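You operate a simulated robot arm through the tools that you are given. There is no shell and no other tool. Be economical: measure what you need, move in short steps, check, and stop when the job is done.

Carry out the task below with a simulated robot arm. There is one attempt and no reset: what you move stays moved.

## Task
Put things in order on the door end of the oak bench. At the end: the clear tasting glass stands where the cream upturned vase stood; the purple seed packet (marked "SOW IN MARCH") stands where the green hose tail stood; the cream upturned vase stands where the purple seed packet stood; the green hose tail is on the green empty pea tin (marked "PEAS"); whatever was shut is shut again. Leave all else as you found it, and nothing knocked over.
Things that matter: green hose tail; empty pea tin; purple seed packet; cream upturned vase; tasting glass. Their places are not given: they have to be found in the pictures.

The check looks at the end state, three seconds after you hand in, the way a careful person would. Anything else that was tipped, shoved, dropped, spilled or broken makes it a failure.

## Robot
A 6-joint arm with a two-finger parallel gripper, fixed in place. Base frame: the origin is at the foot of the arm, x ahead of it, y to its left, z up; the work surface is at about z = 0. Readings come in m, rad, newtons and seconds.
With the tool pointing down near the work surface it reaches from about 0.16 to 0.42 m from the base axis. Its first joint turns from -1.152 to 1.152 rad. Payload 1.57 kg.
The tool frame sits at the grasp point between the pads (the TCP): z along the fingers, y along the line on which they close. The tips reach 0.03 m beyond it. Largest opening 0.08 m; finger width 0.017, thickness 0.012; the body of the gripper, 0.04 by 0.082 m, starts 0.08 m behind the TCP.
Orientation is told as [roll, pitch, yaw] about the base's x, y, z axes, in that order, counted from this pose: with the fingers straight down and closing along the base's y, the tool's x points along the base's -x, its y along +y and its z along -z.

## Interface
- The arm moves only by the tool nudge_tool. Its arguments are lists of equal length, an entry for each row: "hand": the opening, from 0 (shut) to 1 (fully open); "travel": the shift along the tool's x, y, z in units of 250 mm (1.0 is 250 mm), a list of three; "dr": the turn, a rotation vector about the tool's x, y, z in units of 45 degrees (1.0 is 45 degrees), a list of three. In form: {"hand": [hand, ...], "travel": [[x, y, z], ...], "dr": [[rx, ry, rz], ...]}. A call has 1 to 8 rows; each row is the pose to reach, as a shift and turn from the pose commanded when the call began, along the tool's axes at that moment. A call with a number of a shift or a turn outside -1 to 1 is refused whole. Each row takes 0.2 s and may step no farther than 0.05 m and 0.15 rad from the row before; otherwise, or with a gripper value out of range, the whole call is refused. A pose out of reach is approached as far as the arm can. The call stops where the force on the tool passes 40 N (or 10 N more than at its start, if that is more) or the arm is blocked; 0.2 s more then pass. Each finger travels about 0.153 m/s and halts on what it meets, pressing with about 37 N; the grip force reading is that of the motor and also rises with nothing between the fingers. The clock runs only during rows and for 0.2 s after the last one: add rows that repeat a pose to give the fingers time. It gives the time, the measured TCP pose, the force on the tool (base axes), the opening and the grip force at its end, in the units of the frame above (readings bear some noise).
- Cameras (640 x 400 px; columns grow to the right, rows downward): "scene" is fixed at [0.0688, -0.3482, 0.4202]; the picture's right is [0.61, -0.79, 0.00], its down [-0.50, -0.38, -0.78] and it looks along [0.62, 0.48, -0.63] (base axes); focal length 214 px, centre (320, 200). "wrist" rides on the gripper at [-0.032, 0, -0.078] in the tool frame; the picture's right is [0.00, -1.00, 0.00], its down [0.97, 0.00, -0.24] and it looks along [0.24, 0.00, 0.97] (tool axes); focal length 218 px, centre (320, 200).
- grab_frame(camera): a new picture of that camera. The clock stands still meanwhile.
- probe_pixels(camera, pixels): for up to 12 pixels [column, row] of the newest picture of that camera ("zoom" is the newest enlarged one), the place [x, y, z] in the base frame of the surface seen there, good to about 0.002 m. The clock stands still meanwhile.
- enlarge(camera, box): a new picture of the part [left, top, right, bottom] of that camera's present view, enlarged. The clock stands still meanwhile.
- close_job(): hands the job in; it is judged then, once.

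Work in short steps. Measure before you move; look again where a grasp or a placing could have gone wrong, and mend it. You have 80 turns and 54 pictures in all, those below and enlarged ones among them. Open the gripper and draw the arm clear of the work before you hand the job in, unless the task says otherwise; then end with one line.

The tools are called after "Emit:" as a command line: name --argument value ..., lists and objects as JSON in quotes. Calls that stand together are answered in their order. nudge_tool: Moves the arm, as the interface text tells. Its arguments: {"type":"object","properties":{"hand":{"type":"array","items":{"type":"number"}},"travel":{"type":"array","items":{"type":"array","items":{"type":"number"}}},"dr":{"type":"array","items":{"type":"array","items":{"type":"number"}}}},"required":["hand","travel","dr"]} The other tools are called the same way: grab_frame (camera) takes a picture; probe_pixels (camera, pixels) gives the place of the surface under pixels of a picture; enlarge (camera, box) takes an enlarged picture of a part of a camera's view; close_job () hands the job in.

At the start:

```text
clock: 0.0
ee_pos: [0.2282, -0.0249, 0.284]
tool_rot: [-0.002, -0.005, -0.002]
force: [0.0, 0.2, 0.8]
opening: 0.0799
finger_force: 0.0
```

scene: 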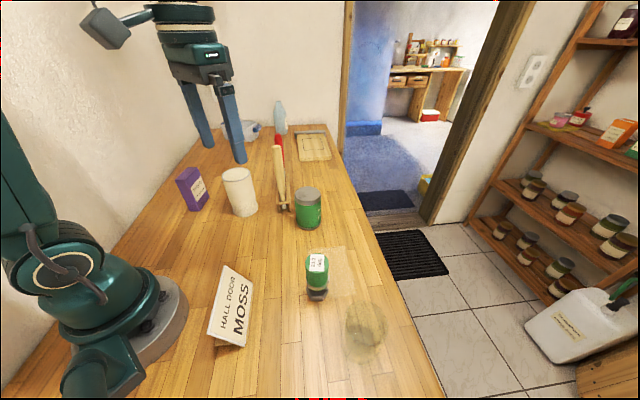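
wrist: 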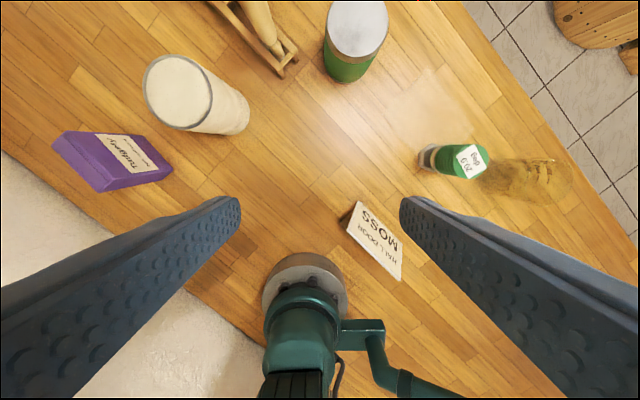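

The scene shows a purple packet (193,188), a cream vase (240,190), a green tin (308,207), a green item (317,275) and a faint clear thing near (365,325). I enlarge to see the details.

Emit:
enlarge --camera "scene" --box '[260, 170, 420, 370]'

Emit:
enlarge --camera "scene" --box '[160, 80, 360, 230]'

Emit:
enlarge --camera "wrist" --box '[320, 0, 640, 240]'

```text
2.00 times, centred on (340, 270) of scene
```

zoom: 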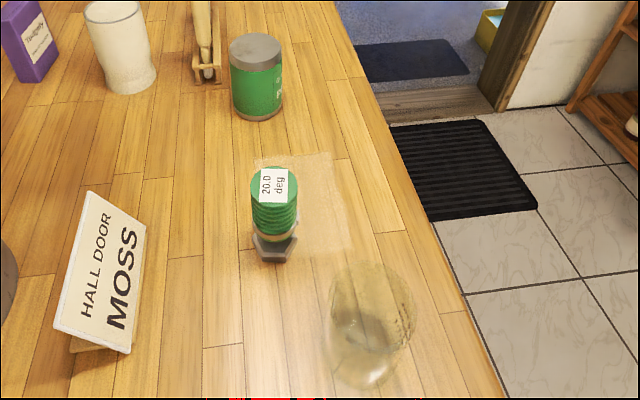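

```text
2.67 times, centred on (260, 155) of scene
```

zoom: 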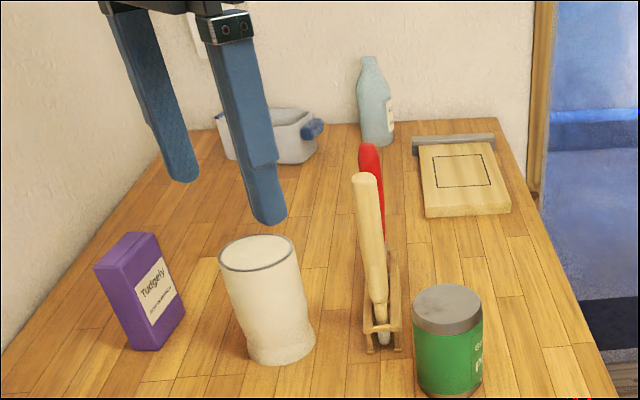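

```text
1.67 times, centred on (480, 120) of wrist
```

zoom: 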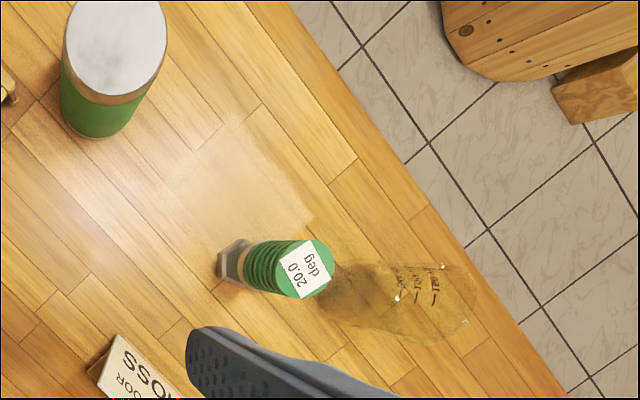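

I probe tops and bases of the things, and the pale patch near the hose tail.

Emit:
grab_frame --camera "scene"

Emit:
probe_pixels --camera "zoom" --pixels '[[75, 20], [160, 20], [115, 50], [95, 132], [228, 262], [310, 265], [300, 285], [250, 180], [395, 275], [440, 285], [455, 270], [340, 290]]'

Emit:
probe_pixels --camera "scene" --pixels '[[176, 180], [194, 167], [184, 174], [189, 211], [208, 200], [223, 175], [252, 172], [238, 175], [234, 215], [256, 208], [245, 216], [330, 265]]'

Emit:
probe_pixels --camera "scene" --pixels '[[308, 192], [296, 195], [319, 196], [308, 228], [317, 263], [317, 298], [317, 283], [365, 305], [365, 330], [365, 355], [350, 340], [384, 340]]'

```text
48 pictures are left
```

scene: 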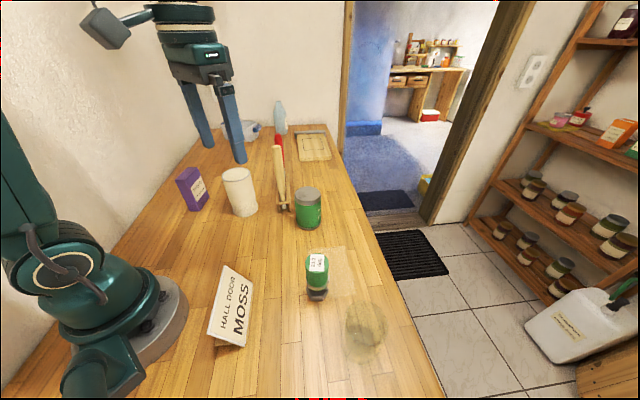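

```text
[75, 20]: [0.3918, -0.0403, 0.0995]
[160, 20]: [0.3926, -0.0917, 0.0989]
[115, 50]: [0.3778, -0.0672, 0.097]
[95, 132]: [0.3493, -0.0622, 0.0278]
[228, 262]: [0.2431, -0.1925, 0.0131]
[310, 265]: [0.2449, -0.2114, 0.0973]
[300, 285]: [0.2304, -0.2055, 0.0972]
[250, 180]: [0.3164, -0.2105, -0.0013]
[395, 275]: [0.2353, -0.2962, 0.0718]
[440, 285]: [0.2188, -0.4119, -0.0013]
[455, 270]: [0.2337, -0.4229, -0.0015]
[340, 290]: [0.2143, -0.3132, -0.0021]
```

```text
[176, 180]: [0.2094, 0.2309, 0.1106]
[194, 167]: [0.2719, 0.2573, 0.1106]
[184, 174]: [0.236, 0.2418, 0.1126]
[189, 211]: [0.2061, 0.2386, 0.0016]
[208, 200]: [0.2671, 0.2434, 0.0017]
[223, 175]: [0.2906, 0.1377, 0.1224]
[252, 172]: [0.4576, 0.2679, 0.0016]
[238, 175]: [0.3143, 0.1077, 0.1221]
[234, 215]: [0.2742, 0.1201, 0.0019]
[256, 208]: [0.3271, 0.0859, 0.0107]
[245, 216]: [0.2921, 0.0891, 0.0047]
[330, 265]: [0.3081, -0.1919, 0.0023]
```

```text
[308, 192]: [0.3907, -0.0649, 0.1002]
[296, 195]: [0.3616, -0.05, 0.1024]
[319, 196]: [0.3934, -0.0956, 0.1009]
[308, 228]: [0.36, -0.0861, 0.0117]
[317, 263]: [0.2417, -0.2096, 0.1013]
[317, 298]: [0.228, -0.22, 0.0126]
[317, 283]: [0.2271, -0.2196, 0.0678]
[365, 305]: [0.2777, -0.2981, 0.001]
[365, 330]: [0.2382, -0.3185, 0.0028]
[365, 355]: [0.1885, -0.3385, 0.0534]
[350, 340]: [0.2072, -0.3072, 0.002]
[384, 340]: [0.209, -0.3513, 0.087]
```

The hose tail's axis is about (0.235,-0.207), top z 0.10. The glass lies roughly at (0.21,-0.32). I move high above the hose tail and look.

Emit:
nudge_tool --hand '[1, 1, 1, 1, 1]' --travel '[[-0.01, -0.18, 0], [-0.02, -0.36, 0], [-0.03, -0.54, 0], [-0.03, -0.728, 0], [-0.03, -0.728, 0]]' --dr '[[0, 0, 0], [0, 0, 0], [0, 0, 0], [0, 0, 0], [0, 0, 0]]'

Emit:
grab_frame --camera "wrist"

```text
clock: 1.2
ee_pos: [0.2311, -0.2044, 0.2743]
tool_rot: [-0.001, -0.005, 0.001]
force: [0.0, -0.2, -0.2]
opening: 0.0798
finger_force: 0.1
out of reach, approached as far as the arm can: row 4, 5
```

```text
47 pictures are left
```

wrist: 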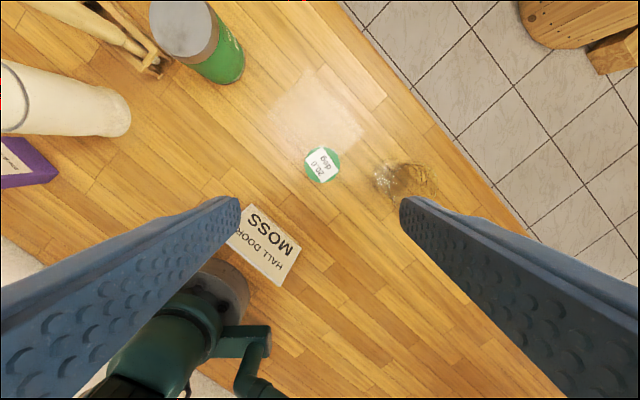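

The arm is at its reach limit at this height. I probe the hose tail's top and the tin's rim from this view, and enlarge the glass.

Emit:
probe_pixels --camera "wrist" --pixels '[[305, 165], [340, 163], [322, 148], [322, 182], [152, 25], [219, 25], [185, 58], [185, 3], [235, 65], [375, 180], [437, 185], [405, 180]]'

Emit:
enlarge --camera "wrist" --box '[280, 130, 460, 243]'

```text
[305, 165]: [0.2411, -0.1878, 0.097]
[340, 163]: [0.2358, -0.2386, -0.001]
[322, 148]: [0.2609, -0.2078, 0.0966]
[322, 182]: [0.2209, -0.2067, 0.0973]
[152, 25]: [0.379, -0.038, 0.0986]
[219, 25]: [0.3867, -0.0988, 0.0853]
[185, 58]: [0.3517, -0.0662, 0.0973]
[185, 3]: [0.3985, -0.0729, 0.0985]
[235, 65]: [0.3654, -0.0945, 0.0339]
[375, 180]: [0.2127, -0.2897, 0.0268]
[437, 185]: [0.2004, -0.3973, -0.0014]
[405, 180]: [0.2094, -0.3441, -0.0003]
```

```text
3.54 times, centred on (370, 186) of wrist
```

zoom: 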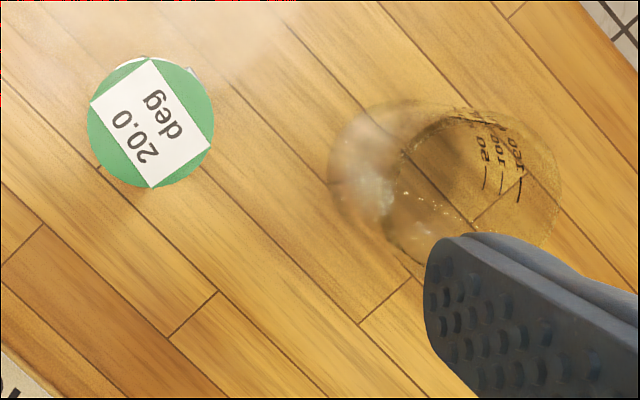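

Hose tail axis is (0.241,-0.207), diameter 0.04; tin axis is about (0.381,-0.068), top z 0.098. The tin is far out, so I tilt the tool 20° outward (about the closing axis) to use the same tilt at pick and place.

Emit:
nudge_tool --hand '[0.9, 0.85, 0.85, 0.85]' --travel '[[0, 0, 0.1], [0, 0, 0.2], [0, 0, 0.3], [0, 0, 0.3]]' --dr '[[0, -0.148, 0], [0, -0.296, 0], [0, -0.444, 0], [0, -0.444, 0]]'

```text
clock: 2.2
ee_pos: [0.2323, -0.2042, 0.1977]
tool_rot: [0.001, -0.353, -0.002]
force: [-0.3, 0.2, 0.1]
opening: 0.068
finger_force: 0.1
```

Tilted as planned. I descend over the hose tail to TCP (0.241,-0.207,0.055).

Emit:
nudge_tool --hand '[0.85, 0.85, 0.85, 0.85, 0.85, 0.85]' --travel '[[-0.034, -0.012, 0.012], [0.0145, -0.012, 0.1455], [0.063, -0.012, 0.279], [0.1115, -0.012, 0.4125], [0.16, -0.012, 0.546], [0.16, -0.012, 0.546]]' --dr '[[0, 0, 0], [0, 0, 0], [0, 0, 0], [0, 0, 0], [0, 0, 0], [0, 0, 0]]'

Emit:
enlarge --camera "scene" --box '[220, 200, 420, 350]'

```text
clock: 3.6
ee_pos: [0.2377, -0.2091, 0.0549]
tool_rot: [-0.001, -0.35, 0.001]
force: [0.1, -0.1, 0.6]
opening: 0.0681
finger_force: 0.1
```

```text
2.67 times, centred on (320, 275) of scene
```

zoom: 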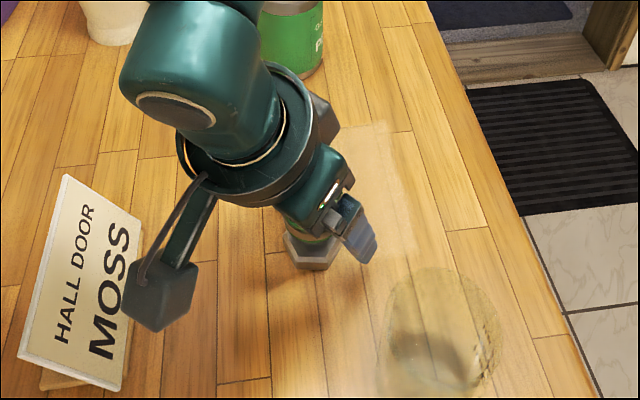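

Fingers straddle the tail. I close and let the fingers settle.

Emit:
nudge_tool --hand '[0.6, 0.4, 0.2, 0.2, 0.2]' --travel '[[0, 0, 0], [0, 0, 0], [0, 0, 0], [0, 0, 0], [0, 0, 0]]' --dr '[[0, 0, 0], [0, 0, 0], [0, 0, 0], [0, 0, 0], [0, 0, 0]]'

```text
clock: 4.8
ee_pos: [0.2391, -0.2087, 0.0556]
tool_rot: [-0.002, -0.351, 0.0]
force: [-0.2, 0.4, 0.0]
opening: 0.0412
finger_force: 36.6
```

Gripped at 0.041 m. I lift straight up 0.12 m.

Emit:
nudge_tool --hand '[0.2, 0.2, 0.2, 0.2]' --travel '[[-0.055, 0, -0.15], [-0.11, 0, -0.3], [-0.164, 0, -0.451], [-0.164, 0, -0.451]]' --dr '[[0, 0, 0], [0, 0, 0], [0, 0, 0], [0, 0, 0]]'

Emit:
grab_frame --camera "scene"

Emit:
grab_frame --camera "wrist"

```text
clock: 5.8
ee_pos: [0.2387, -0.2057, 0.1768]
tool_rot: [-0.001, -0.351, 0.0]
force: [-0.2, 0.5, -2.7]
opening: 0.0412
finger_force: 37.1
```

```text
44 pictures are left
```

scene: 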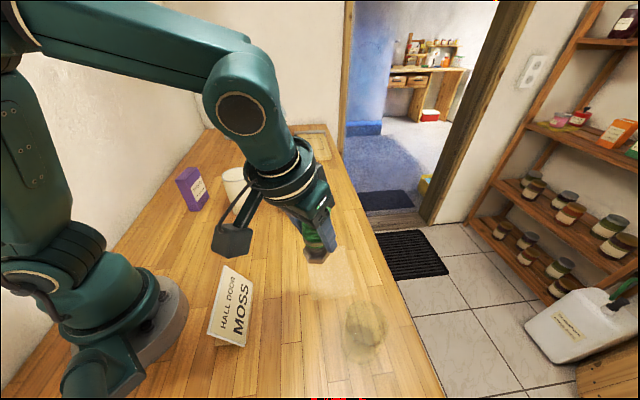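

```text
43 pictures are left
```

wrist: 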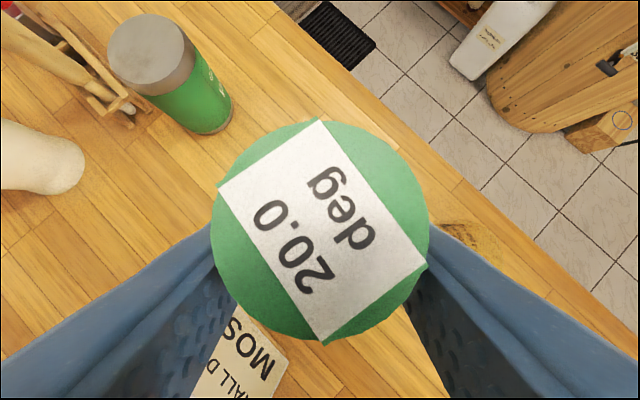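

The tail came up upright. The tin's lid is seen at about (152,53); I probe its rim and the tail's top.

Emit:
probe_pixels --camera "wrist" --pixels '[[110, 50], [194, 55], [150, 16], [155, 92], [152, 53], [222, 230], [420, 230], [320, 125], [320, 335], [172, 100], [205, 132], [228, 108]]'

Emit:
enlarge --camera "wrist" --box '[80, 0, 260, 150]'

```text
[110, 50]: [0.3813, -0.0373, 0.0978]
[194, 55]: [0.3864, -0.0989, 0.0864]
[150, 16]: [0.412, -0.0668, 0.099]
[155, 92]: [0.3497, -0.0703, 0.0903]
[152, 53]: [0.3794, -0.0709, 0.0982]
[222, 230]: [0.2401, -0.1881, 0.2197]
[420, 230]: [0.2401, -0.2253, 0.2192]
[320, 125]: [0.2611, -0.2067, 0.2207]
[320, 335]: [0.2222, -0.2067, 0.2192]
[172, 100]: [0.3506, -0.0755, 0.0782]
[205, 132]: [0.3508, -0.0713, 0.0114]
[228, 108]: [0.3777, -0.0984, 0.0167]
```

```text
2.67 times, centred on (170, 75) of wrist
```

zoom: 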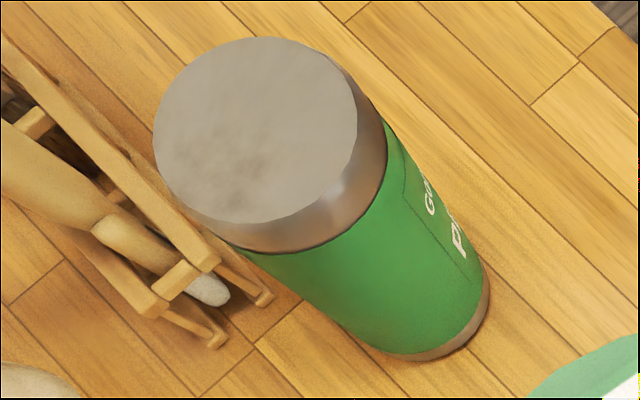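

Before going over I check the dibber rack's location beside the tin.

Emit:
grab_frame --camera "wrist"

Emit:
probe_pixels --camera "wrist" --pixels '[[118, 98], [130, 108], [105, 75], [100, 85], [60, 50], [40, 30], [20, 20], [75, 20], [30, 55], [90, 98], [8, 8], [50, 15]]'

```text
41 pictures are left
```

wrist: 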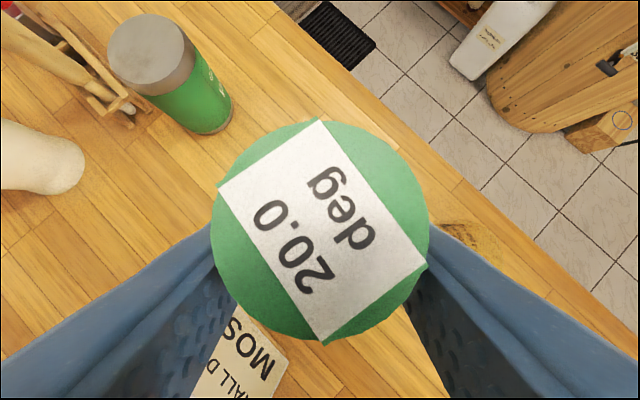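

```text
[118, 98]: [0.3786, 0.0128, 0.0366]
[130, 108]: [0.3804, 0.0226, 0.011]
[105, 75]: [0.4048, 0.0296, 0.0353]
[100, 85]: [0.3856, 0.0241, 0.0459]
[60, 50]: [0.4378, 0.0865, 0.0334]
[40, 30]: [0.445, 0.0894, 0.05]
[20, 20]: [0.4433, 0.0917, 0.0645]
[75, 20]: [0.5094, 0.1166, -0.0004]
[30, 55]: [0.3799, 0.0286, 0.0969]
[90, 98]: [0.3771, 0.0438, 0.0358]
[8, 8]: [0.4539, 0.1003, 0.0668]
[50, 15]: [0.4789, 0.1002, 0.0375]
```

The rack starts at y≥0.013, clear of the gripper. I carry the tail over the tin at constant height.

Emit:
nudge_tool --hand '[0.2, 0.2, 0.2, 0.2, 0.2, 0.2]' --travel '[[-0.105, 0.111, 0.038], [-0.21, 0.222, 0.0765], [-0.315, 0.334, 0.115], [-0.42, 0.445, 0.153], [-0.5245, 0.556, 0.191], [-0.5245, 0.556, 0.191]]' --dr '[[0, 0, 0], [0, 0, 0], [0, 0, 0], [0, 0, 0], [0, 0, 0], [0, 0, 0]]'

Emit:
grab_frame --camera "wrist"

Emit:
enlarge --camera "scene" --box '[220, 120, 400, 240]'

```text
clock: 7.2
ee_pos: [0.3803, -0.0672, 0.1782]
tool_rot: [-0.002, -0.351, -0.001]
force: [-0.6, -1.1, -2.2]
opening: 0.0415
finger_force: 36.7
```

```text
40 pictures are left
```

wrist: 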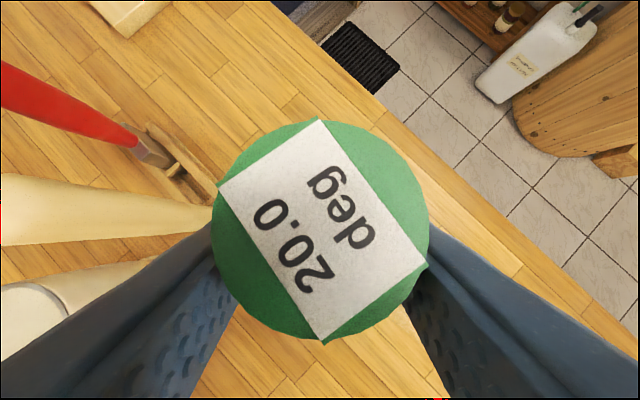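

```text
3.33 times, centred on (310, 180) of scene
```

zoom: 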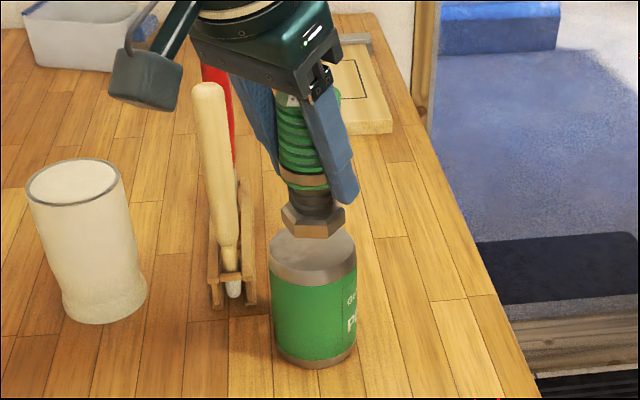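

The tail is centred over the tin with a ~2 cm gap. I lower 0.022 m.

Emit:
nudge_tool --hand '[0.2, 0.2, 0.2]' --travel '[[0.015, 0, 0.042], [0.03, 0, 0.083], [0.03, 0, 0.083]]' --dr '[[0, 0, 0], [0, 0, 0], [0, 0, 0]]'

Emit:
enlarge --camera "scene" --box '[260, 150, 360, 240]'

```text
clock: 8.0
ee_pos: [0.3811, -0.066, 0.1554]
tool_rot: [-0.001, -0.352, 0.0]
force: [-2.5, -0.4, 7.0]
opening: 0.0413
finger_force: 37.4
```

```text
4.44 times, centred on (310, 195) of scene
```

zoom: 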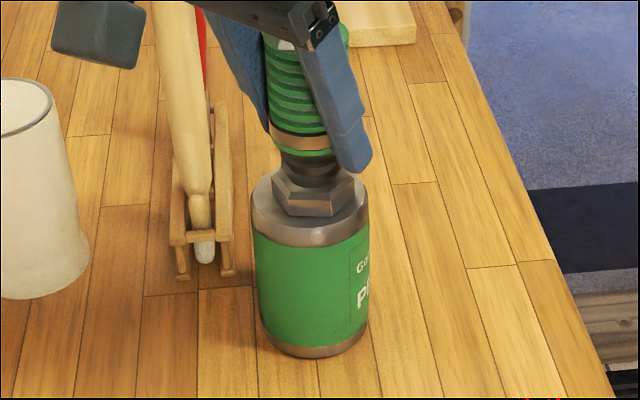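

Contact felt (+9 N). I open gently and then withdraw upward.

Emit:
nudge_tool --hand '[0.56, 0.7, 0.85, 0.85]' --travel '[[0, 0, 0], [0, 0, 0], [0, 0, 0], [0, 0, 0]]' --dr '[[0, 0, 0], [0, 0, 0], [0, 0, 0], [0, 0, 0]]'

Emit:
enlarge --camera "scene" --box '[260, 150, 360, 240]'

```text
clock: 9.0
ee_pos: [0.3805, -0.067, 0.154]
tool_rot: [0.0, -0.351, -0.001]
force: [1.2, 0.1, 0.5]
opening: 0.0682
finger_force: 0.0
```

```text
4.44 times, centred on (310, 195) of scene
```

zoom: 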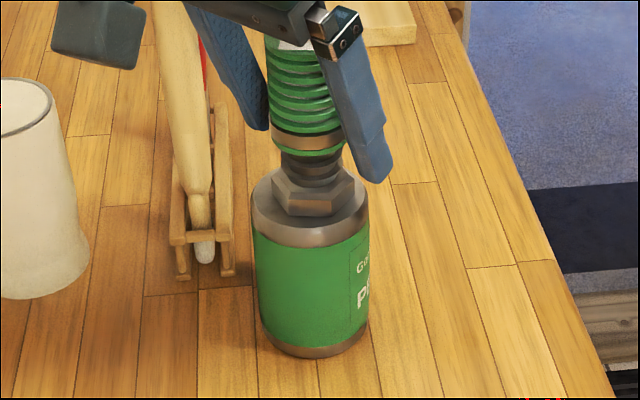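

The tail stands on the tin. I withdraw along the tool axis and back toward the base.

Emit:
nudge_tool --hand '[0.85, 0.85, 0.85, 0.9, 1, 1]' --travel '[[0, 0, -0.18], [0, 0, -0.36], [0.15, 0, -0.4], [0.3, 0, -0.45], [0.4, 0.15, -0.45], [0.4, 0.3, -0.45]]' --dr '[[0, 0, 0], [0, 0, 0], [0, 0, 0], [0, 0.148, 0], [0, 0.296, 0], [0, 0.444, 0]]'

Emit:
grab_frame --camera "scene"

```text
clock: 10.4
ee_pos: [0.2477, 0.0075, 0.2271]
tool_rot: [-0.002, 0.001, -0.001]
force: [-0.8, 0.3, 0.0]
opening: 0.08
finger_force: 0.1
```

```text
36 pictures are left
```

scene: 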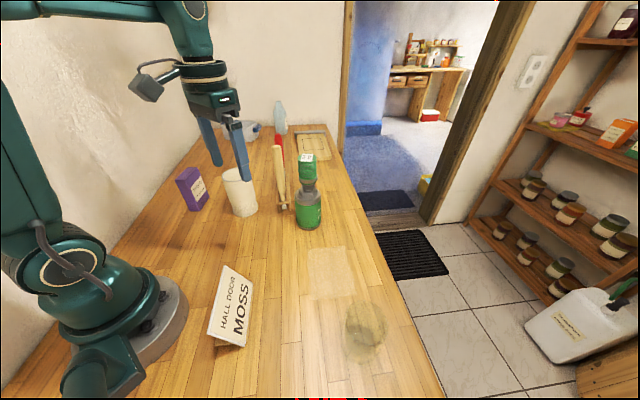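

The tail stands on the tin, nothing disturbed. I move above the packet near (0.238,0.243) and look.

Emit:
nudge_tool --hand '[1, 1, 1, 1, 1, 1]' --travel '[[0.04, 0.188, 0], [0.04, 0.376, 0], [0.04, 0.564, 0], [0.04, 0.752, 0], [0.04, 0.93, 0], [0.04, 0.93, 0]]' --dr '[[0, 0, 0], [0, 0, 0], [0, 0, 0], [0, 0, 0], [0, 0, 0], [0, 0, 0]]'

Emit:
grab_frame --camera "wrist"

```text
clock: 11.8
ee_pos: [0.2379, 0.2399, 0.2284]
tool_rot: [-0.001, -0.001, -0.003]
force: [-0.2, -0.9, 0.3]
opening: 0.0804
finger_force: 0.1
```

```text
35 pictures are left
```

wrist: 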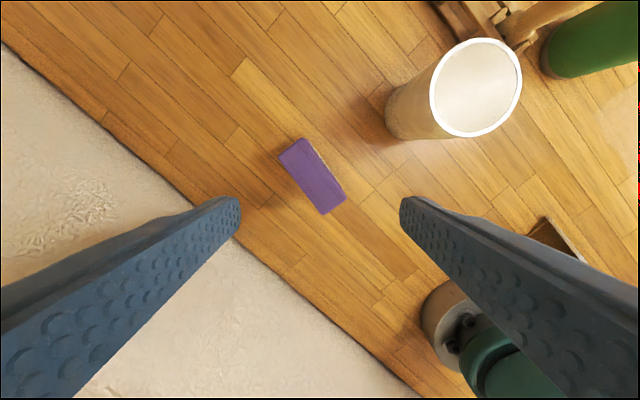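

The packet's top shows at (280-345,138-215), rotated. I probe its corners and the vase rim and the wall edge.

Emit:
probe_pixels --camera "wrist" --pixels '[[282, 157], [302, 141], [343, 197], [326, 212], [313, 177], [430, 90], [521, 85], [475, 39], [472, 134], [250, 240], [200, 190], [215, 215]]'

Emit:
enlarge --camera "wrist" --box '[250, 110, 410, 210]'

```text
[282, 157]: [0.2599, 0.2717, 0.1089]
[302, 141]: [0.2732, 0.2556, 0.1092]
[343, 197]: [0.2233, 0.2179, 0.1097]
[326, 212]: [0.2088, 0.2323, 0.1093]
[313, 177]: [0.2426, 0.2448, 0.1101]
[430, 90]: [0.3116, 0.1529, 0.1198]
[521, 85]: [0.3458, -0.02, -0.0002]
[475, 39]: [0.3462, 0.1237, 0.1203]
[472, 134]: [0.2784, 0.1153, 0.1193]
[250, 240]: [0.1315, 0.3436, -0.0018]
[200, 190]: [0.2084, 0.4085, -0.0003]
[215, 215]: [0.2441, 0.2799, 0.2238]
```

```text
4.00 times, centred on (330, 160) of wrist
```

zoom: 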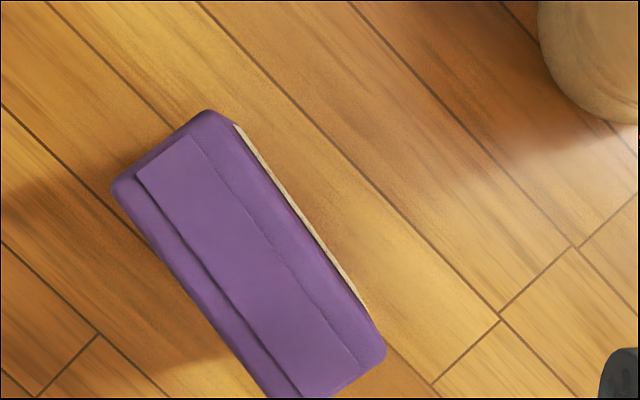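

The packet's centre is (0.2413,0.2444), long axis at 37°, thickness 0.021. I yaw the tool 37° and descend to grip height.

Emit:
nudge_tool --hand '[1, 0.9, 0.8, 0.8, 0.8, 0.8, 0.8, 0.8]' --travel '[[-0.0136, 0.018, 0], [-0.0136, 0.018, 0], [-0.0136, 0.018, 0], [-0.0136, 0.018, 0.06], [-0.0136, 0.018, 0.12], [-0.0136, 0.018, 0.28], [-0.0136, 0.018, 0.28], [-0.0136, 0.018, 0.28]]' --dr '[[0, 0, -0.17], [0, 0, -0.34], [0, 0, -0.5], [0, 0, -0.67], [0, 0, -0.829], [0, 0, -0.829], [0, 0, -0.829], [0, 0, -0.829]]'

Emit:
grab_frame --camera "wrist"

```text
clock: 13.6
ee_pos: [0.2414, 0.2443, 0.1557]
tool_rot: [-0.002, -0.002, 0.652]
force: [0.5, 1.2, -0.6]
opening: 0.0637
finger_force: 0.1
```

```text
33 pictures are left
```

wrist: 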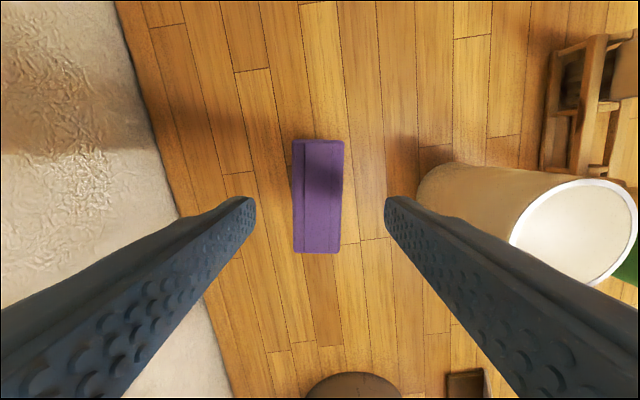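

Aligned: packet is centred between the fingers. I descend 0.08 m and close.

Emit:
nudge_tool --hand '[0.8, 0.8, 0.8, 0.5, 0.3, 0.1, 0.1, 0.1]' --travel '[[0, 0, 0.16], [0, 0, 0.32], [0, 0, 0.32], [0, 0, 0.32], [0, 0, 0.32], [0, 0, 0.32], [0, 0, 0.32], [0, 0, 0.32]]' --dr '[[0, 0, 0], [0, 0, 0], [0, 0, 0], [0, 0, 0], [0, 0, 0], [0, 0, 0], [0, 0, 0], [0, 0, 0]]'

```text
clock: 15.4
ee_pos: [0.2427, 0.2436, 0.0768]
tool_rot: [-0.003, -0.002, 0.649]
force: [-0.1, 0.7, -0.2]
opening: 0.0292
finger_force: 37.0
```

Gripped at 0.029 m. I lift 0.14 m.

Emit:
nudge_tool --hand '[0.1, 0.1, 0.1, 0.1, 0.1]' --travel '[[0, 0, -0.14], [0, 0, -0.28], [0, 0, -0.42], [0, 0, -0.56], [0, 0, -0.56]]' --dr '[[0, 0, 0], [0, 0, 0], [0, 0, 0], [0, 0, 0], [0, 0, 0]]'

Emit:
grab_frame --camera "scene"

```text
clock: 16.6
ee_pos: [0.2416, 0.2448, 0.2164]
tool_rot: [-0.003, 0.001, 0.649]
force: [0.1, 0.2, -0.5]
opening: 0.0292
finger_force: 36.5
```

```text
32 pictures are left
```

scene: 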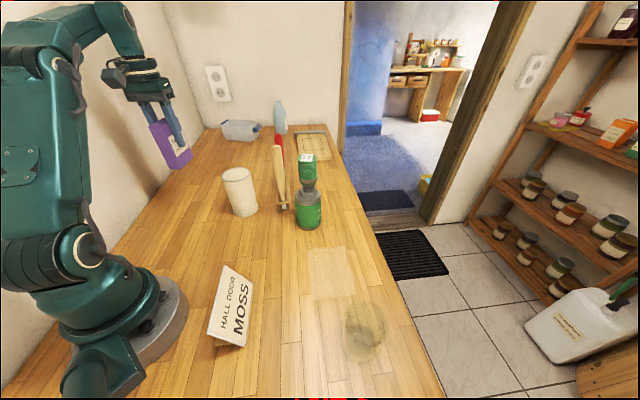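

Packet held upright. I carry it along -y at height in two legs.

Emit:
nudge_tool --hand '[0.1, 0.1, 0.1, 0.1, 0.1]' --travel '[[0.1113, -0.1465, 0], [0.2226, -0.293, 0], [0.334, -0.4395, 0], [0.4453, -0.5858, 0], [0.5566, -0.7323, 0]]' --dr '[[0, 0, 0], [0, 0, 0], [0, 0, 0], [0, 0, 0], [0, 0, 0]]'

Emit:
nudge_tool --hand '[0.1, 0.1, 0.1, 0.1, 0.1, 0.1]' --travel '[[0.1113, -0.1465, 0], [0.2226, -0.293, 0], [0.334, -0.4395, 0], [0.4453, -0.5858, 0], [0.5366, -0.7063, 0], [0.5366, -0.7063, 0]]' --dr '[[0, 0, 0], [0, 0, 0], [0, 0, 0], [0, 0, 0], [0, 0, 0], [0, 0, 0]]'

Emit:
grab_frame --camera "wrist"

Emit:
grab_frame --camera "scene"

```text
clock: 17.8
ee_pos: [0.2428, 0.0123, 0.2156]
tool_rot: [-0.002, -0.001, 0.649]
force: [-0.3, -0.1, -0.6]
opening: 0.0293
finger_force: 36.7
```

```text
clock: 19.2
ee_pos: [0.2428, -0.2089, 0.217]
tool_rot: [-0.001, -0.003, 0.651]
force: [0.4, 0.4, 0.3]
opening: 0.0293
finger_force: 37.3
```

```text
31 pictures are left
```

wrist: 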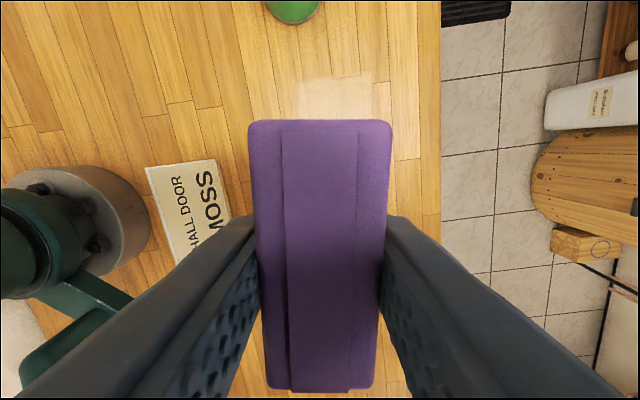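

```text
30 pictures are left
```

scene: 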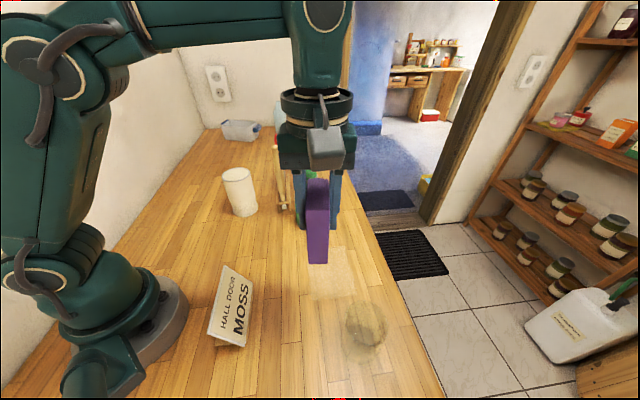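

Packet is above the old hose-tail spot. I lower it 0.134 m.

Emit:
nudge_tool --hand '[0.1, 0.1, 0.1, 0.1, 0.1]' --travel '[[0, 0, 0.16], [0, 0, 0.32], [0, 0, 0.45], [0, 0, 0.536], [0, 0, 0.536]]' --dr '[[0, 0, 0], [0, 0, 0], [0, 0, 0], [0, 0, 0], [0, 0, 0]]'

Emit:
enlarge --camera "scene" --box '[260, 200, 420, 300]'

```text
clock: 20.4
ee_pos: [0.243, -0.2088, 0.0805]
tool_rot: [-0.002, -0.002, 0.65]
force: [0.2, -0.7, -0.8]
opening: 0.0292
finger_force: 37.3
```

```text
4.00 times, centred on (340, 250) of scene
```

zoom: 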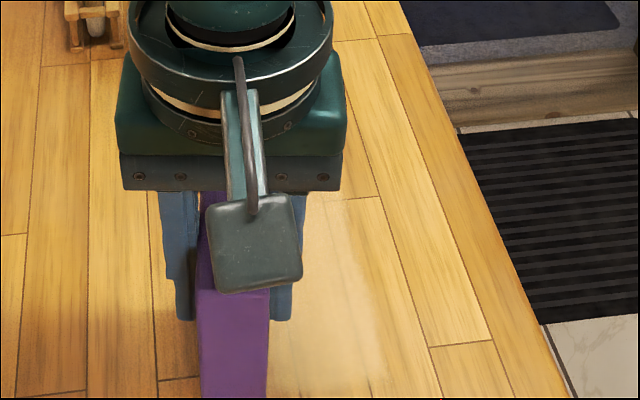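

Readings say about 4 mm of gap. I lower in small steps until contact, stopping by force check.

Emit:
nudge_tool --hand '[0.1, 0.1, 0.1]' --travel '[[0, 0, 0.01], [0, 0, 0.018], [0, 0, 0.018]]' --dr '[[0, 0, 0], [0, 0, 0], [0, 0, 0]]'

```text
clock: 21.2
ee_pos: [0.242, -0.2092, 0.0781]
tool_rot: [-0.003, -0.001, 0.651]
force: [0.1, 0.0, 0.4]
opening: 0.0294
finger_force: 37.1
```

Emit:
nudge_tool --hand '[0.1, 0.1, 0.1]' --travel '[[0, 0, 0.004], [0, 0, 0.008], [0, 0, 0.008]]' --dr '[[0, 0, 0], [0, 0, 0], [0, 0, 0]]'

```text
clock: 22.0
ee_pos: [0.243, -0.2087, 0.075]
tool_rot: [-0.003, -0.002, 0.649]
force: [-0.2, 0.2, -0.1]
opening: 0.029
finger_force: 36.9
```

No contact yet (force about 0); another 2 mm.

Emit:
nudge_tool --hand '[0.1, 0.1, 0.1]' --travel '[[0, 0, 0.004], [0, 0, 0.008], [0, 0, 0.008]]' --dr '[[0, 0, 0], [0, 0, 0], [0, 0, 0]]'

Emit:
enlarge --camera "scene" --box '[260, 240, 380, 320]'

```text
clock: 22.8
ee_pos: [0.2415, -0.2077, 0.0764]
tool_rot: [-0.007, -0.002, 0.653]
force: [-1.0, 1.3, 35.1]
opening: 0.0288
finger_force: 36.9
```

```text
5.00 times, centred on (320, 280) of scene
```

zoom: 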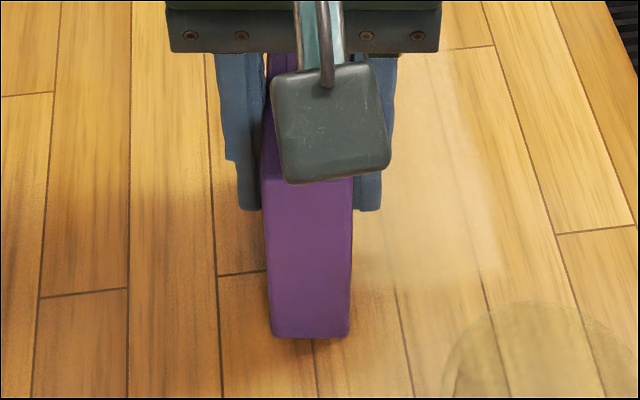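

Firm contact (35 N). I ease up 1.5 mm, then open.

Emit:
nudge_tool --hand '[0.1, 0.1, 0.42, 0.55, 0.7, 0.7]' --travel '[[0, 0, -0.006], [0, 0, -0.006], [0, 0, -0.006], [0, 0, -0.006], [0, 0, -0.006], [0, 0, -0.006]]' --dr '[[0, 0, 0], [0, 0, 0], [0, 0, 0], [0, 0, 0], [0, 0, 0], [0, 0, 0]]'

Emit:
nudge_tool --hand '[0.7, 0.7, 0.7, 0.7, 0.7]' --travel '[[0, 0, -0.1], [0, 0, -0.25], [0, 0, -0.4], [0, 0, -0.55], [0, 0, -0.55]]' --dr '[[0, 0, 0], [0, 0, 0], [0, 0, 0], [0, 0, 0], [0, 0, 0]]'

Emit:
grab_frame --camera "wrist"

```text
clock: 24.2
ee_pos: [0.2418, -0.2078, 0.0763]
tool_rot: [-0.004, -0.002, 0.649]
force: [0.3, 0.5, -0.4]
opening: 0.0561
finger_force: 0.1
```

```text
clock: 25.4
ee_pos: [0.2427, -0.208, 0.2144]
tool_rot: [-0.001, -0.001, 0.648]
force: [0.4, 0.0, -0.6]
opening: 0.0563
finger_force: 0.0
```

```text
27 pictures are left
```

wrist: 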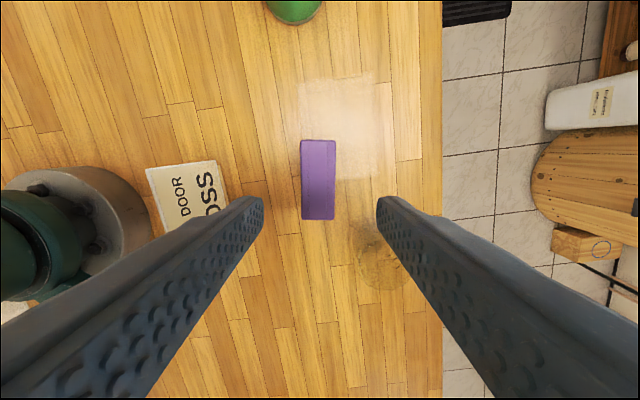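

Packet stands at the old hose spot. I swing toward the vase by an inner route, then take a scene picture to check the dibber handles.

Emit:
nudge_tool --hand '[0.8, 1, 1, 1, 1, 1]' --travel '[[-0.0924, 0.161, 0], [-0.1848, 0.322, 0], [-0.277, 0.483, 0], [-0.37, 0.644, 0], [-0.462, 0.805, 0], [-0.462, 0.805, 0]]' --dr '[[0, 0, 0], [0, 0, 0], [0, 0, 0], [0, 0, 0], [0, 0, 0], [0, 0, 0]]'

Emit:
grab_frame --camera "scene"

Emit:
grab_frame --camera "wrist"

```text
clock: 26.8
ee_pos: [0.2115, 0.0235, 0.2132]
tool_rot: [-0.004, -0.001, 0.648]
force: [-0.5, 0.4, 0.4]
opening: 0.0801
finger_force: 0.1
```

```text
26 pictures are left
```

scene: 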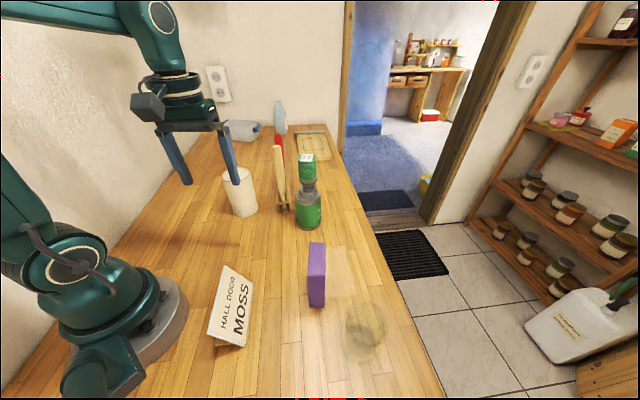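

```text
25 pictures are left
```

wrist: 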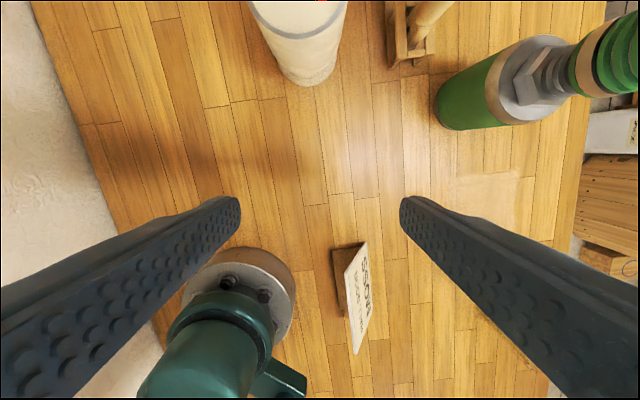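

Emit:
probe_pixels --camera "scene" --pixels '[[277, 149], [278, 165], [281, 185], [284, 205], [279, 137], [291, 195], [234, 215], [240, 216], [250, 213], [257, 207], [240, 200], [254, 195]]'

Emit:
probe_pixels --camera "wrist" --pixels '[[284, 60], [305, 75], [325, 70], [310, 85], [300, 55], [335, 50], [275, 45], [340, 30], [260, 20]]'

```text
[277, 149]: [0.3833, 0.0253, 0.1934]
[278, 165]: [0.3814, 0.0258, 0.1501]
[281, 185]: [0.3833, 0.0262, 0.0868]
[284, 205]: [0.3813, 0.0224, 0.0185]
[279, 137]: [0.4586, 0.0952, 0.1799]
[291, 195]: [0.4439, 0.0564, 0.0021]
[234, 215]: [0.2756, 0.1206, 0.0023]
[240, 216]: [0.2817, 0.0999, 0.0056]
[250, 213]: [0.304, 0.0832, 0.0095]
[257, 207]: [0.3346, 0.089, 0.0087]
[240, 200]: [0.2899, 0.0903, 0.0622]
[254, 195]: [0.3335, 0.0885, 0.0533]
```

```text
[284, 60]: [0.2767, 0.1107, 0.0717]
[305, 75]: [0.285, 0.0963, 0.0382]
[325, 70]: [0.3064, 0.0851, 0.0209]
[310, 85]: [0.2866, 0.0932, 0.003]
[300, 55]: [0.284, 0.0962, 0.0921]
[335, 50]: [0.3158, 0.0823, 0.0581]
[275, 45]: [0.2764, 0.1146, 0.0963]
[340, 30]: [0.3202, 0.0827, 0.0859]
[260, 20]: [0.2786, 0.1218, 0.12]
```

The handle stands at (0.382,0.025) up to z 0.193; the vase axis fits (0.3115,0.1185), diameter about 0.072. I move over it at height and look.

Emit:
nudge_tool --hand '[1, 1, 1, 1, 1]' --travel '[[-0.14, 0.015, 0], [-0.28, 0.03, 0], [-0.42, 0.045, 0], [-0.549, 0.06, 0], [-0.549, 0.06, 0]]' --dr '[[0, 0, 0], [0, 0, 0], [0, 0, 0], [0, 0, 0], [0, 0, 0]]'

Emit:
grab_frame --camera "wrist"

```text
clock: 28.0
ee_pos: [0.313, 0.1174, 0.2146]
tool_rot: [0.0, 0.002, 0.65]
force: [0.5, 0.3, 0.4]
opening: 0.0802
finger_force: 0.0
```

```text
24 pictures are left
```

wrist: 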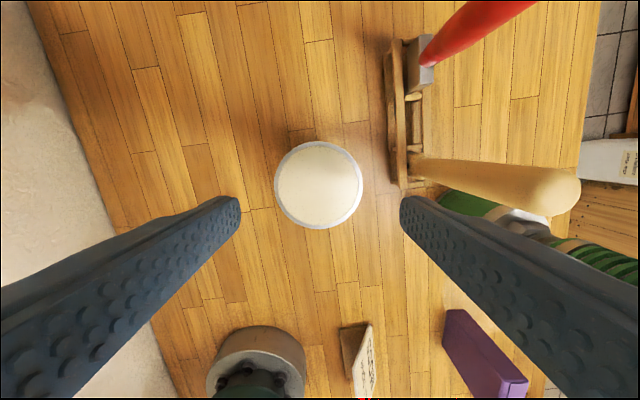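

Rim spans columns 274–363, nearly centred on 320. I probe the rim to fix the axis.

Emit:
probe_pixels --camera "wrist" --pixels '[[277, 185], [360, 185], [318, 144], [318, 227], [290, 154], [348, 154], [290, 216], [348, 216], [318, 185]]'

```text
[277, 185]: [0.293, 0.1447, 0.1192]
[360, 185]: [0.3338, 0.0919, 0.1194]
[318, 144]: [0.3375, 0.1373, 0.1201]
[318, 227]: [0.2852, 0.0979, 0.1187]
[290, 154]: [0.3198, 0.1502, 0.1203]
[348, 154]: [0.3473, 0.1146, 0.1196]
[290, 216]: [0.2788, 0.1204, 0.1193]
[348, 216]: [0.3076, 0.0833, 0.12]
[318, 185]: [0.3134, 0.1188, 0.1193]
```

Rim centre (0.313,0.1176) matches the TCP. I descend to z 0.065 in slow rows.

Emit:
nudge_tool --hand '[1, 1, 1, 1, 1, 1, 1]' --travel '[[0, 0, 0.12], [0, 0, 0.22], [0, 0, 0.32], [0, 0, 0.42], [0, 0, 0.51], [0, 0, 0.598], [0, 0, 0.598]]' --dr '[[0, 0, 0], [0, 0, 0], [0, 0, 0], [0, 0, 0], [0, 0, 0], [0, 0, 0], [0, 0, 0]]'

Emit:
nudge_tool --hand '[0.85, 0.75, 0.7, 0.7, 0.7]' --travel '[[0, 0, 0], [0, 0, 0], [0, 0, 0], [0, 0, 0], [0, 0, 0]]' --dr '[[0, 0, 0], [0, 0, 0], [0, 0, 0], [0, 0, 0], [0, 0, 0]]'

Emit:
grab_frame --camera "scene"

```text
clock: 29.6
ee_pos: [0.3132, 0.1193, 0.0644]
tool_rot: [-0.004, -0.002, 0.65]
force: [1.1, -0.8, -1.2]
opening: 0.0802
finger_force: 0.2
```

```text
clock: 30.8
ee_pos: [0.3126, 0.1188, 0.0633]
tool_rot: [-0.002, -0.002, 0.649]
force: [0.2, 0.8, -0.6]
opening: 0.0703
finger_force: 36.9
```

```text
23 pictures are left
```

scene: 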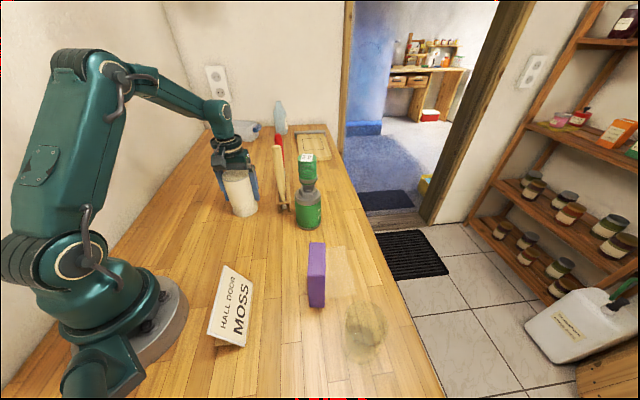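

Vase gripped at 0.070 m. I lift 0.05 m and look underneath.

Emit:
nudge_tool --hand '[0.6, 0.6, 0.6]' --travel '[[0, 0, -0.1], [0, 0, -0.2], [0, 0, -0.2]]' --dr '[[0, 0, 0], [0, 0, 0], [0, 0, 0]]'

Emit:
enlarge --camera "scene" --box '[160, 120, 320, 240]'

```text
clock: 31.6
ee_pos: [0.311, 0.119, 0.1141]
tool_rot: [-0.003, -0.001, 0.649]
force: [-0.2, 0.3, -0.6]
opening: 0.0705
finger_force: 36.3
```

```text
3.33 times, centred on (240, 180) of scene
```

zoom: 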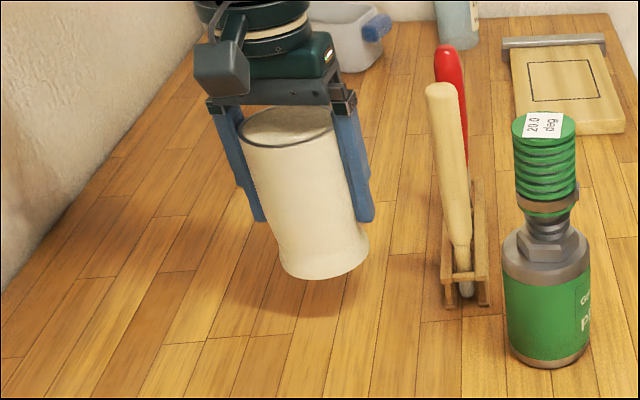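

Lifted cleanly, nothing beneath. I carry it to the old packet spot (0.2413,0.2444).

Emit:
nudge_tool --hand '[0.6, 0.6, 0.6, 0.6, 0.6]' --travel '[[-0.02, 0.144, 0], [-0.04, 0.288, 0], [-0.06, 0.433, 0], [-0.079, 0.577, 0], [-0.079, 0.577, 0]]' --dr '[[0, 0, 0], [0, 0, 0], [0, 0, 0], [0, 0, 0], [0, 0, 0]]'

Emit:
nudge_tool --hand '[0.6, 0.6, 0.6, 0.6]' --travel '[[0, 0, 0.1], [0, 0, 0.17], [0, 0, 0.19], [0, 0, 0.19]]' --dr '[[0, 0, 0], [0, 0, 0], [0, 0, 0], [0, 0, 0]]'

```text
clock: 32.8
ee_pos: [0.2402, 0.2433, 0.1136]
tool_rot: [-0.004, -0.002, 0.649]
force: [-0.3, 0.4, -1.6]
opening: 0.0706
finger_force: 36.8
```

```text
clock: 33.8
ee_pos: [0.2407, 0.2441, 0.0657]
tool_rot: [-0.003, -0.003, 0.65]
force: [0.3, 0.6, -1.4]
opening: 0.0702
finger_force: 37.4
```

The pose is right, about 2 mm high. I lower in 1 mm steps.

Emit:
nudge_tool --hand '[0.6, 0.6, 0.6, 0.6]' --travel '[[0, 0, 0.004], [0, 0, 0.008], [0, 0, 0.01], [0, 0, 0.01]]' --dr '[[0, 0, 0], [0, 0, 0], [0, 0, 0], [0, 0, 0]]'

```text
clock: 34.8
ee_pos: [0.2406, 0.244, 0.0631]
tool_rot: [-0.001, -0.001, 0.649]
force: [-3.8, -0.4, 5.7]
opening: 0.0704
finger_force: 36.7
```

Contact (+7 N). I open fully, then rise straight up.

Emit:
nudge_tool --hand '[0.92, 1, 1, 1]' --travel '[[0, 0, 0], [0, 0, 0], [0, 0, 0], [0, 0, 0]]' --dr '[[0, 0, 0], [0, 0, 0], [0, 0, 0], [0, 0, 0]]'

Emit:
nudge_tool --hand '[1, 1, 1, 1, 1, 1]' --travel '[[0, 0, -0.1], [0, 0, -0.22], [0, 0, -0.34], [0, 0, -0.48], [0, 0, -0.6], [0, 0, -0.6]]' --dr '[[0, 0, 0], [0, 0, 0], [0, 0, 0], [0, 0, 0], [0, 0, 0], [0, 0, 0]]'

Emit:
grab_frame --camera "wrist"

Emit:
grab_frame --camera "scene"

```text
clock: 35.8
ee_pos: [0.2408, 0.2444, 0.0635]
tool_rot: [-0.003, -0.002, 0.649]
force: [-0.3, -0.1, 0.1]
opening: 0.0801
finger_force: 0.2
```

```text
clock: 37.2
ee_pos: [0.2362, 0.2448, 0.2113]
tool_rot: [-0.003, -0.001, 0.65]
force: [-0.3, -0.3, -0.2]
opening: 0.0802
finger_force: 0.1
```

```text
21 pictures are left
```

wrist: 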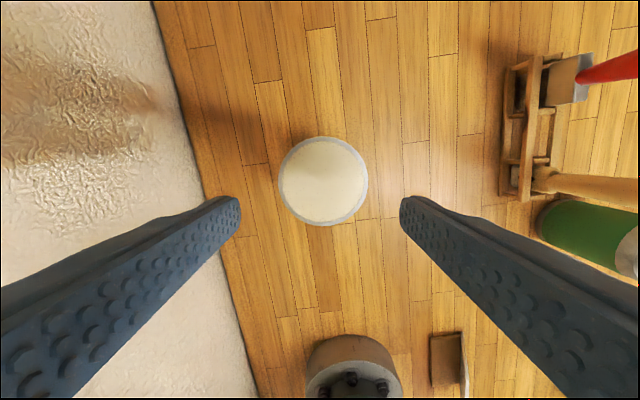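

```text
20 pictures are left
```

scene: 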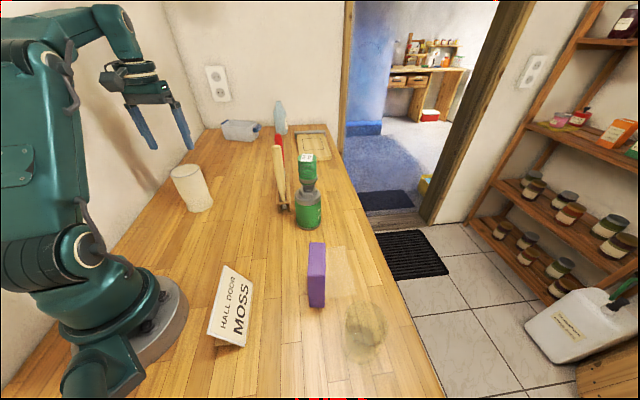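

Vase stands on the packet's old place. Now the glass: I enlarge it in the scene view.

Emit:
enlarge --camera "scene" --box '[320, 280, 416, 376]'

Emit:
nudge_tool --hand '[1, 1, 1, 1, 1]' --travel '[[0.13, -0.13, 0], [0.26, -0.26, 0], [0.34, -0.42, 0], [0.42, -0.58, 0], [0.5, -0.74, 0]]' --dr '[[0, 0, 0.17], [0, 0, 0.34], [0, 0, 0.5], [0, 0, 0.67], [0, 0, 0.829]]'

```text
4.17 times, centred on (368, 328) of scene
```

zoom: 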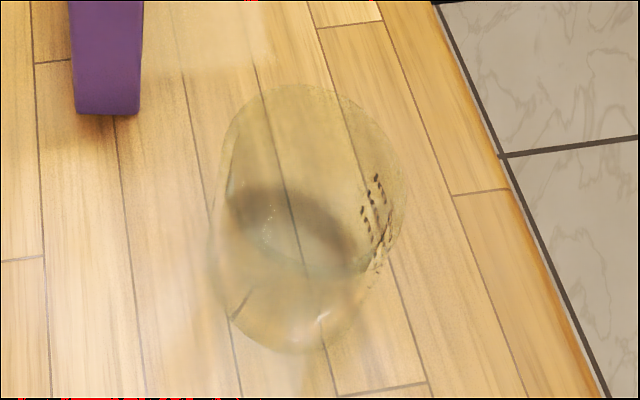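

```text
clock: 38.4
ee_pos: [0.2519, 0.0209, 0.2133]
tool_rot: [-0.002, -0.003, -0.004]
force: [-0.3, 0.4, 0.6]
opening: 0.0803
finger_force: 0.0
```

The glass is a tumbler with graduation marks, axis near (0.21,-0.32). I travel there at height, passing above the packet.

Emit:
nudge_tool --hand '[1, 1, 1, 1, 1]' --travel '[[0.034, -0.19, 0], [0.068, -0.38, 0], [0.1, -0.57, 0], [0.134, -0.76, 0], [0.168, -0.95, 0]]' --dr '[[0, 0, 0], [0, 0, 0], [0, 0, 0], [0, 0, 0], [0, 0, 0]]'

Emit:
nudge_tool --hand '[1, 1, 1]' --travel '[[0.0, -0.15, 0.035], [0.0, -0.3, 0.07], [0.0, -0.3, 0.07]]' --dr '[[0, 0, 0], [0, 0, 0], [0, 0, 0]]'

Emit:
enlarge --camera "wrist" --box '[240, 100, 440, 240]'

```text
clock: 39.6
ee_pos: [0.2095, -0.2151, 0.2169]
tool_rot: [-0.001, -0.002, -0.002]
force: [0.6, -0.7, 0.1]
opening: 0.0799
finger_force: 0.0
```

```text
clock: 40.4
ee_pos: [0.2104, -0.2894, 0.1967]
tool_rot: [0.0, -0.002, 0.0]
force: [0.6, 0.7, 0.0]
opening: 0.0801
finger_force: 0.0
```

```text
2.86 times, centred on (340, 170) of wrist
```

zoom: 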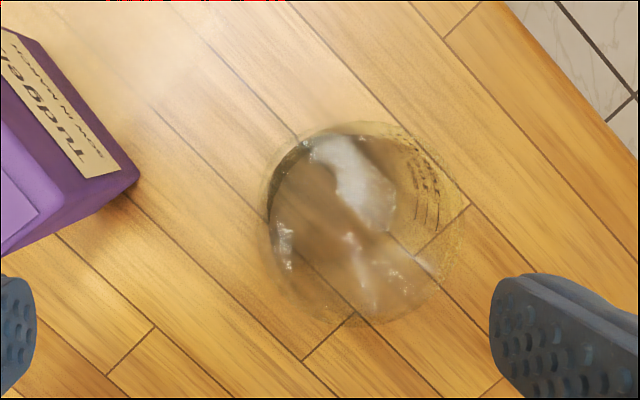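

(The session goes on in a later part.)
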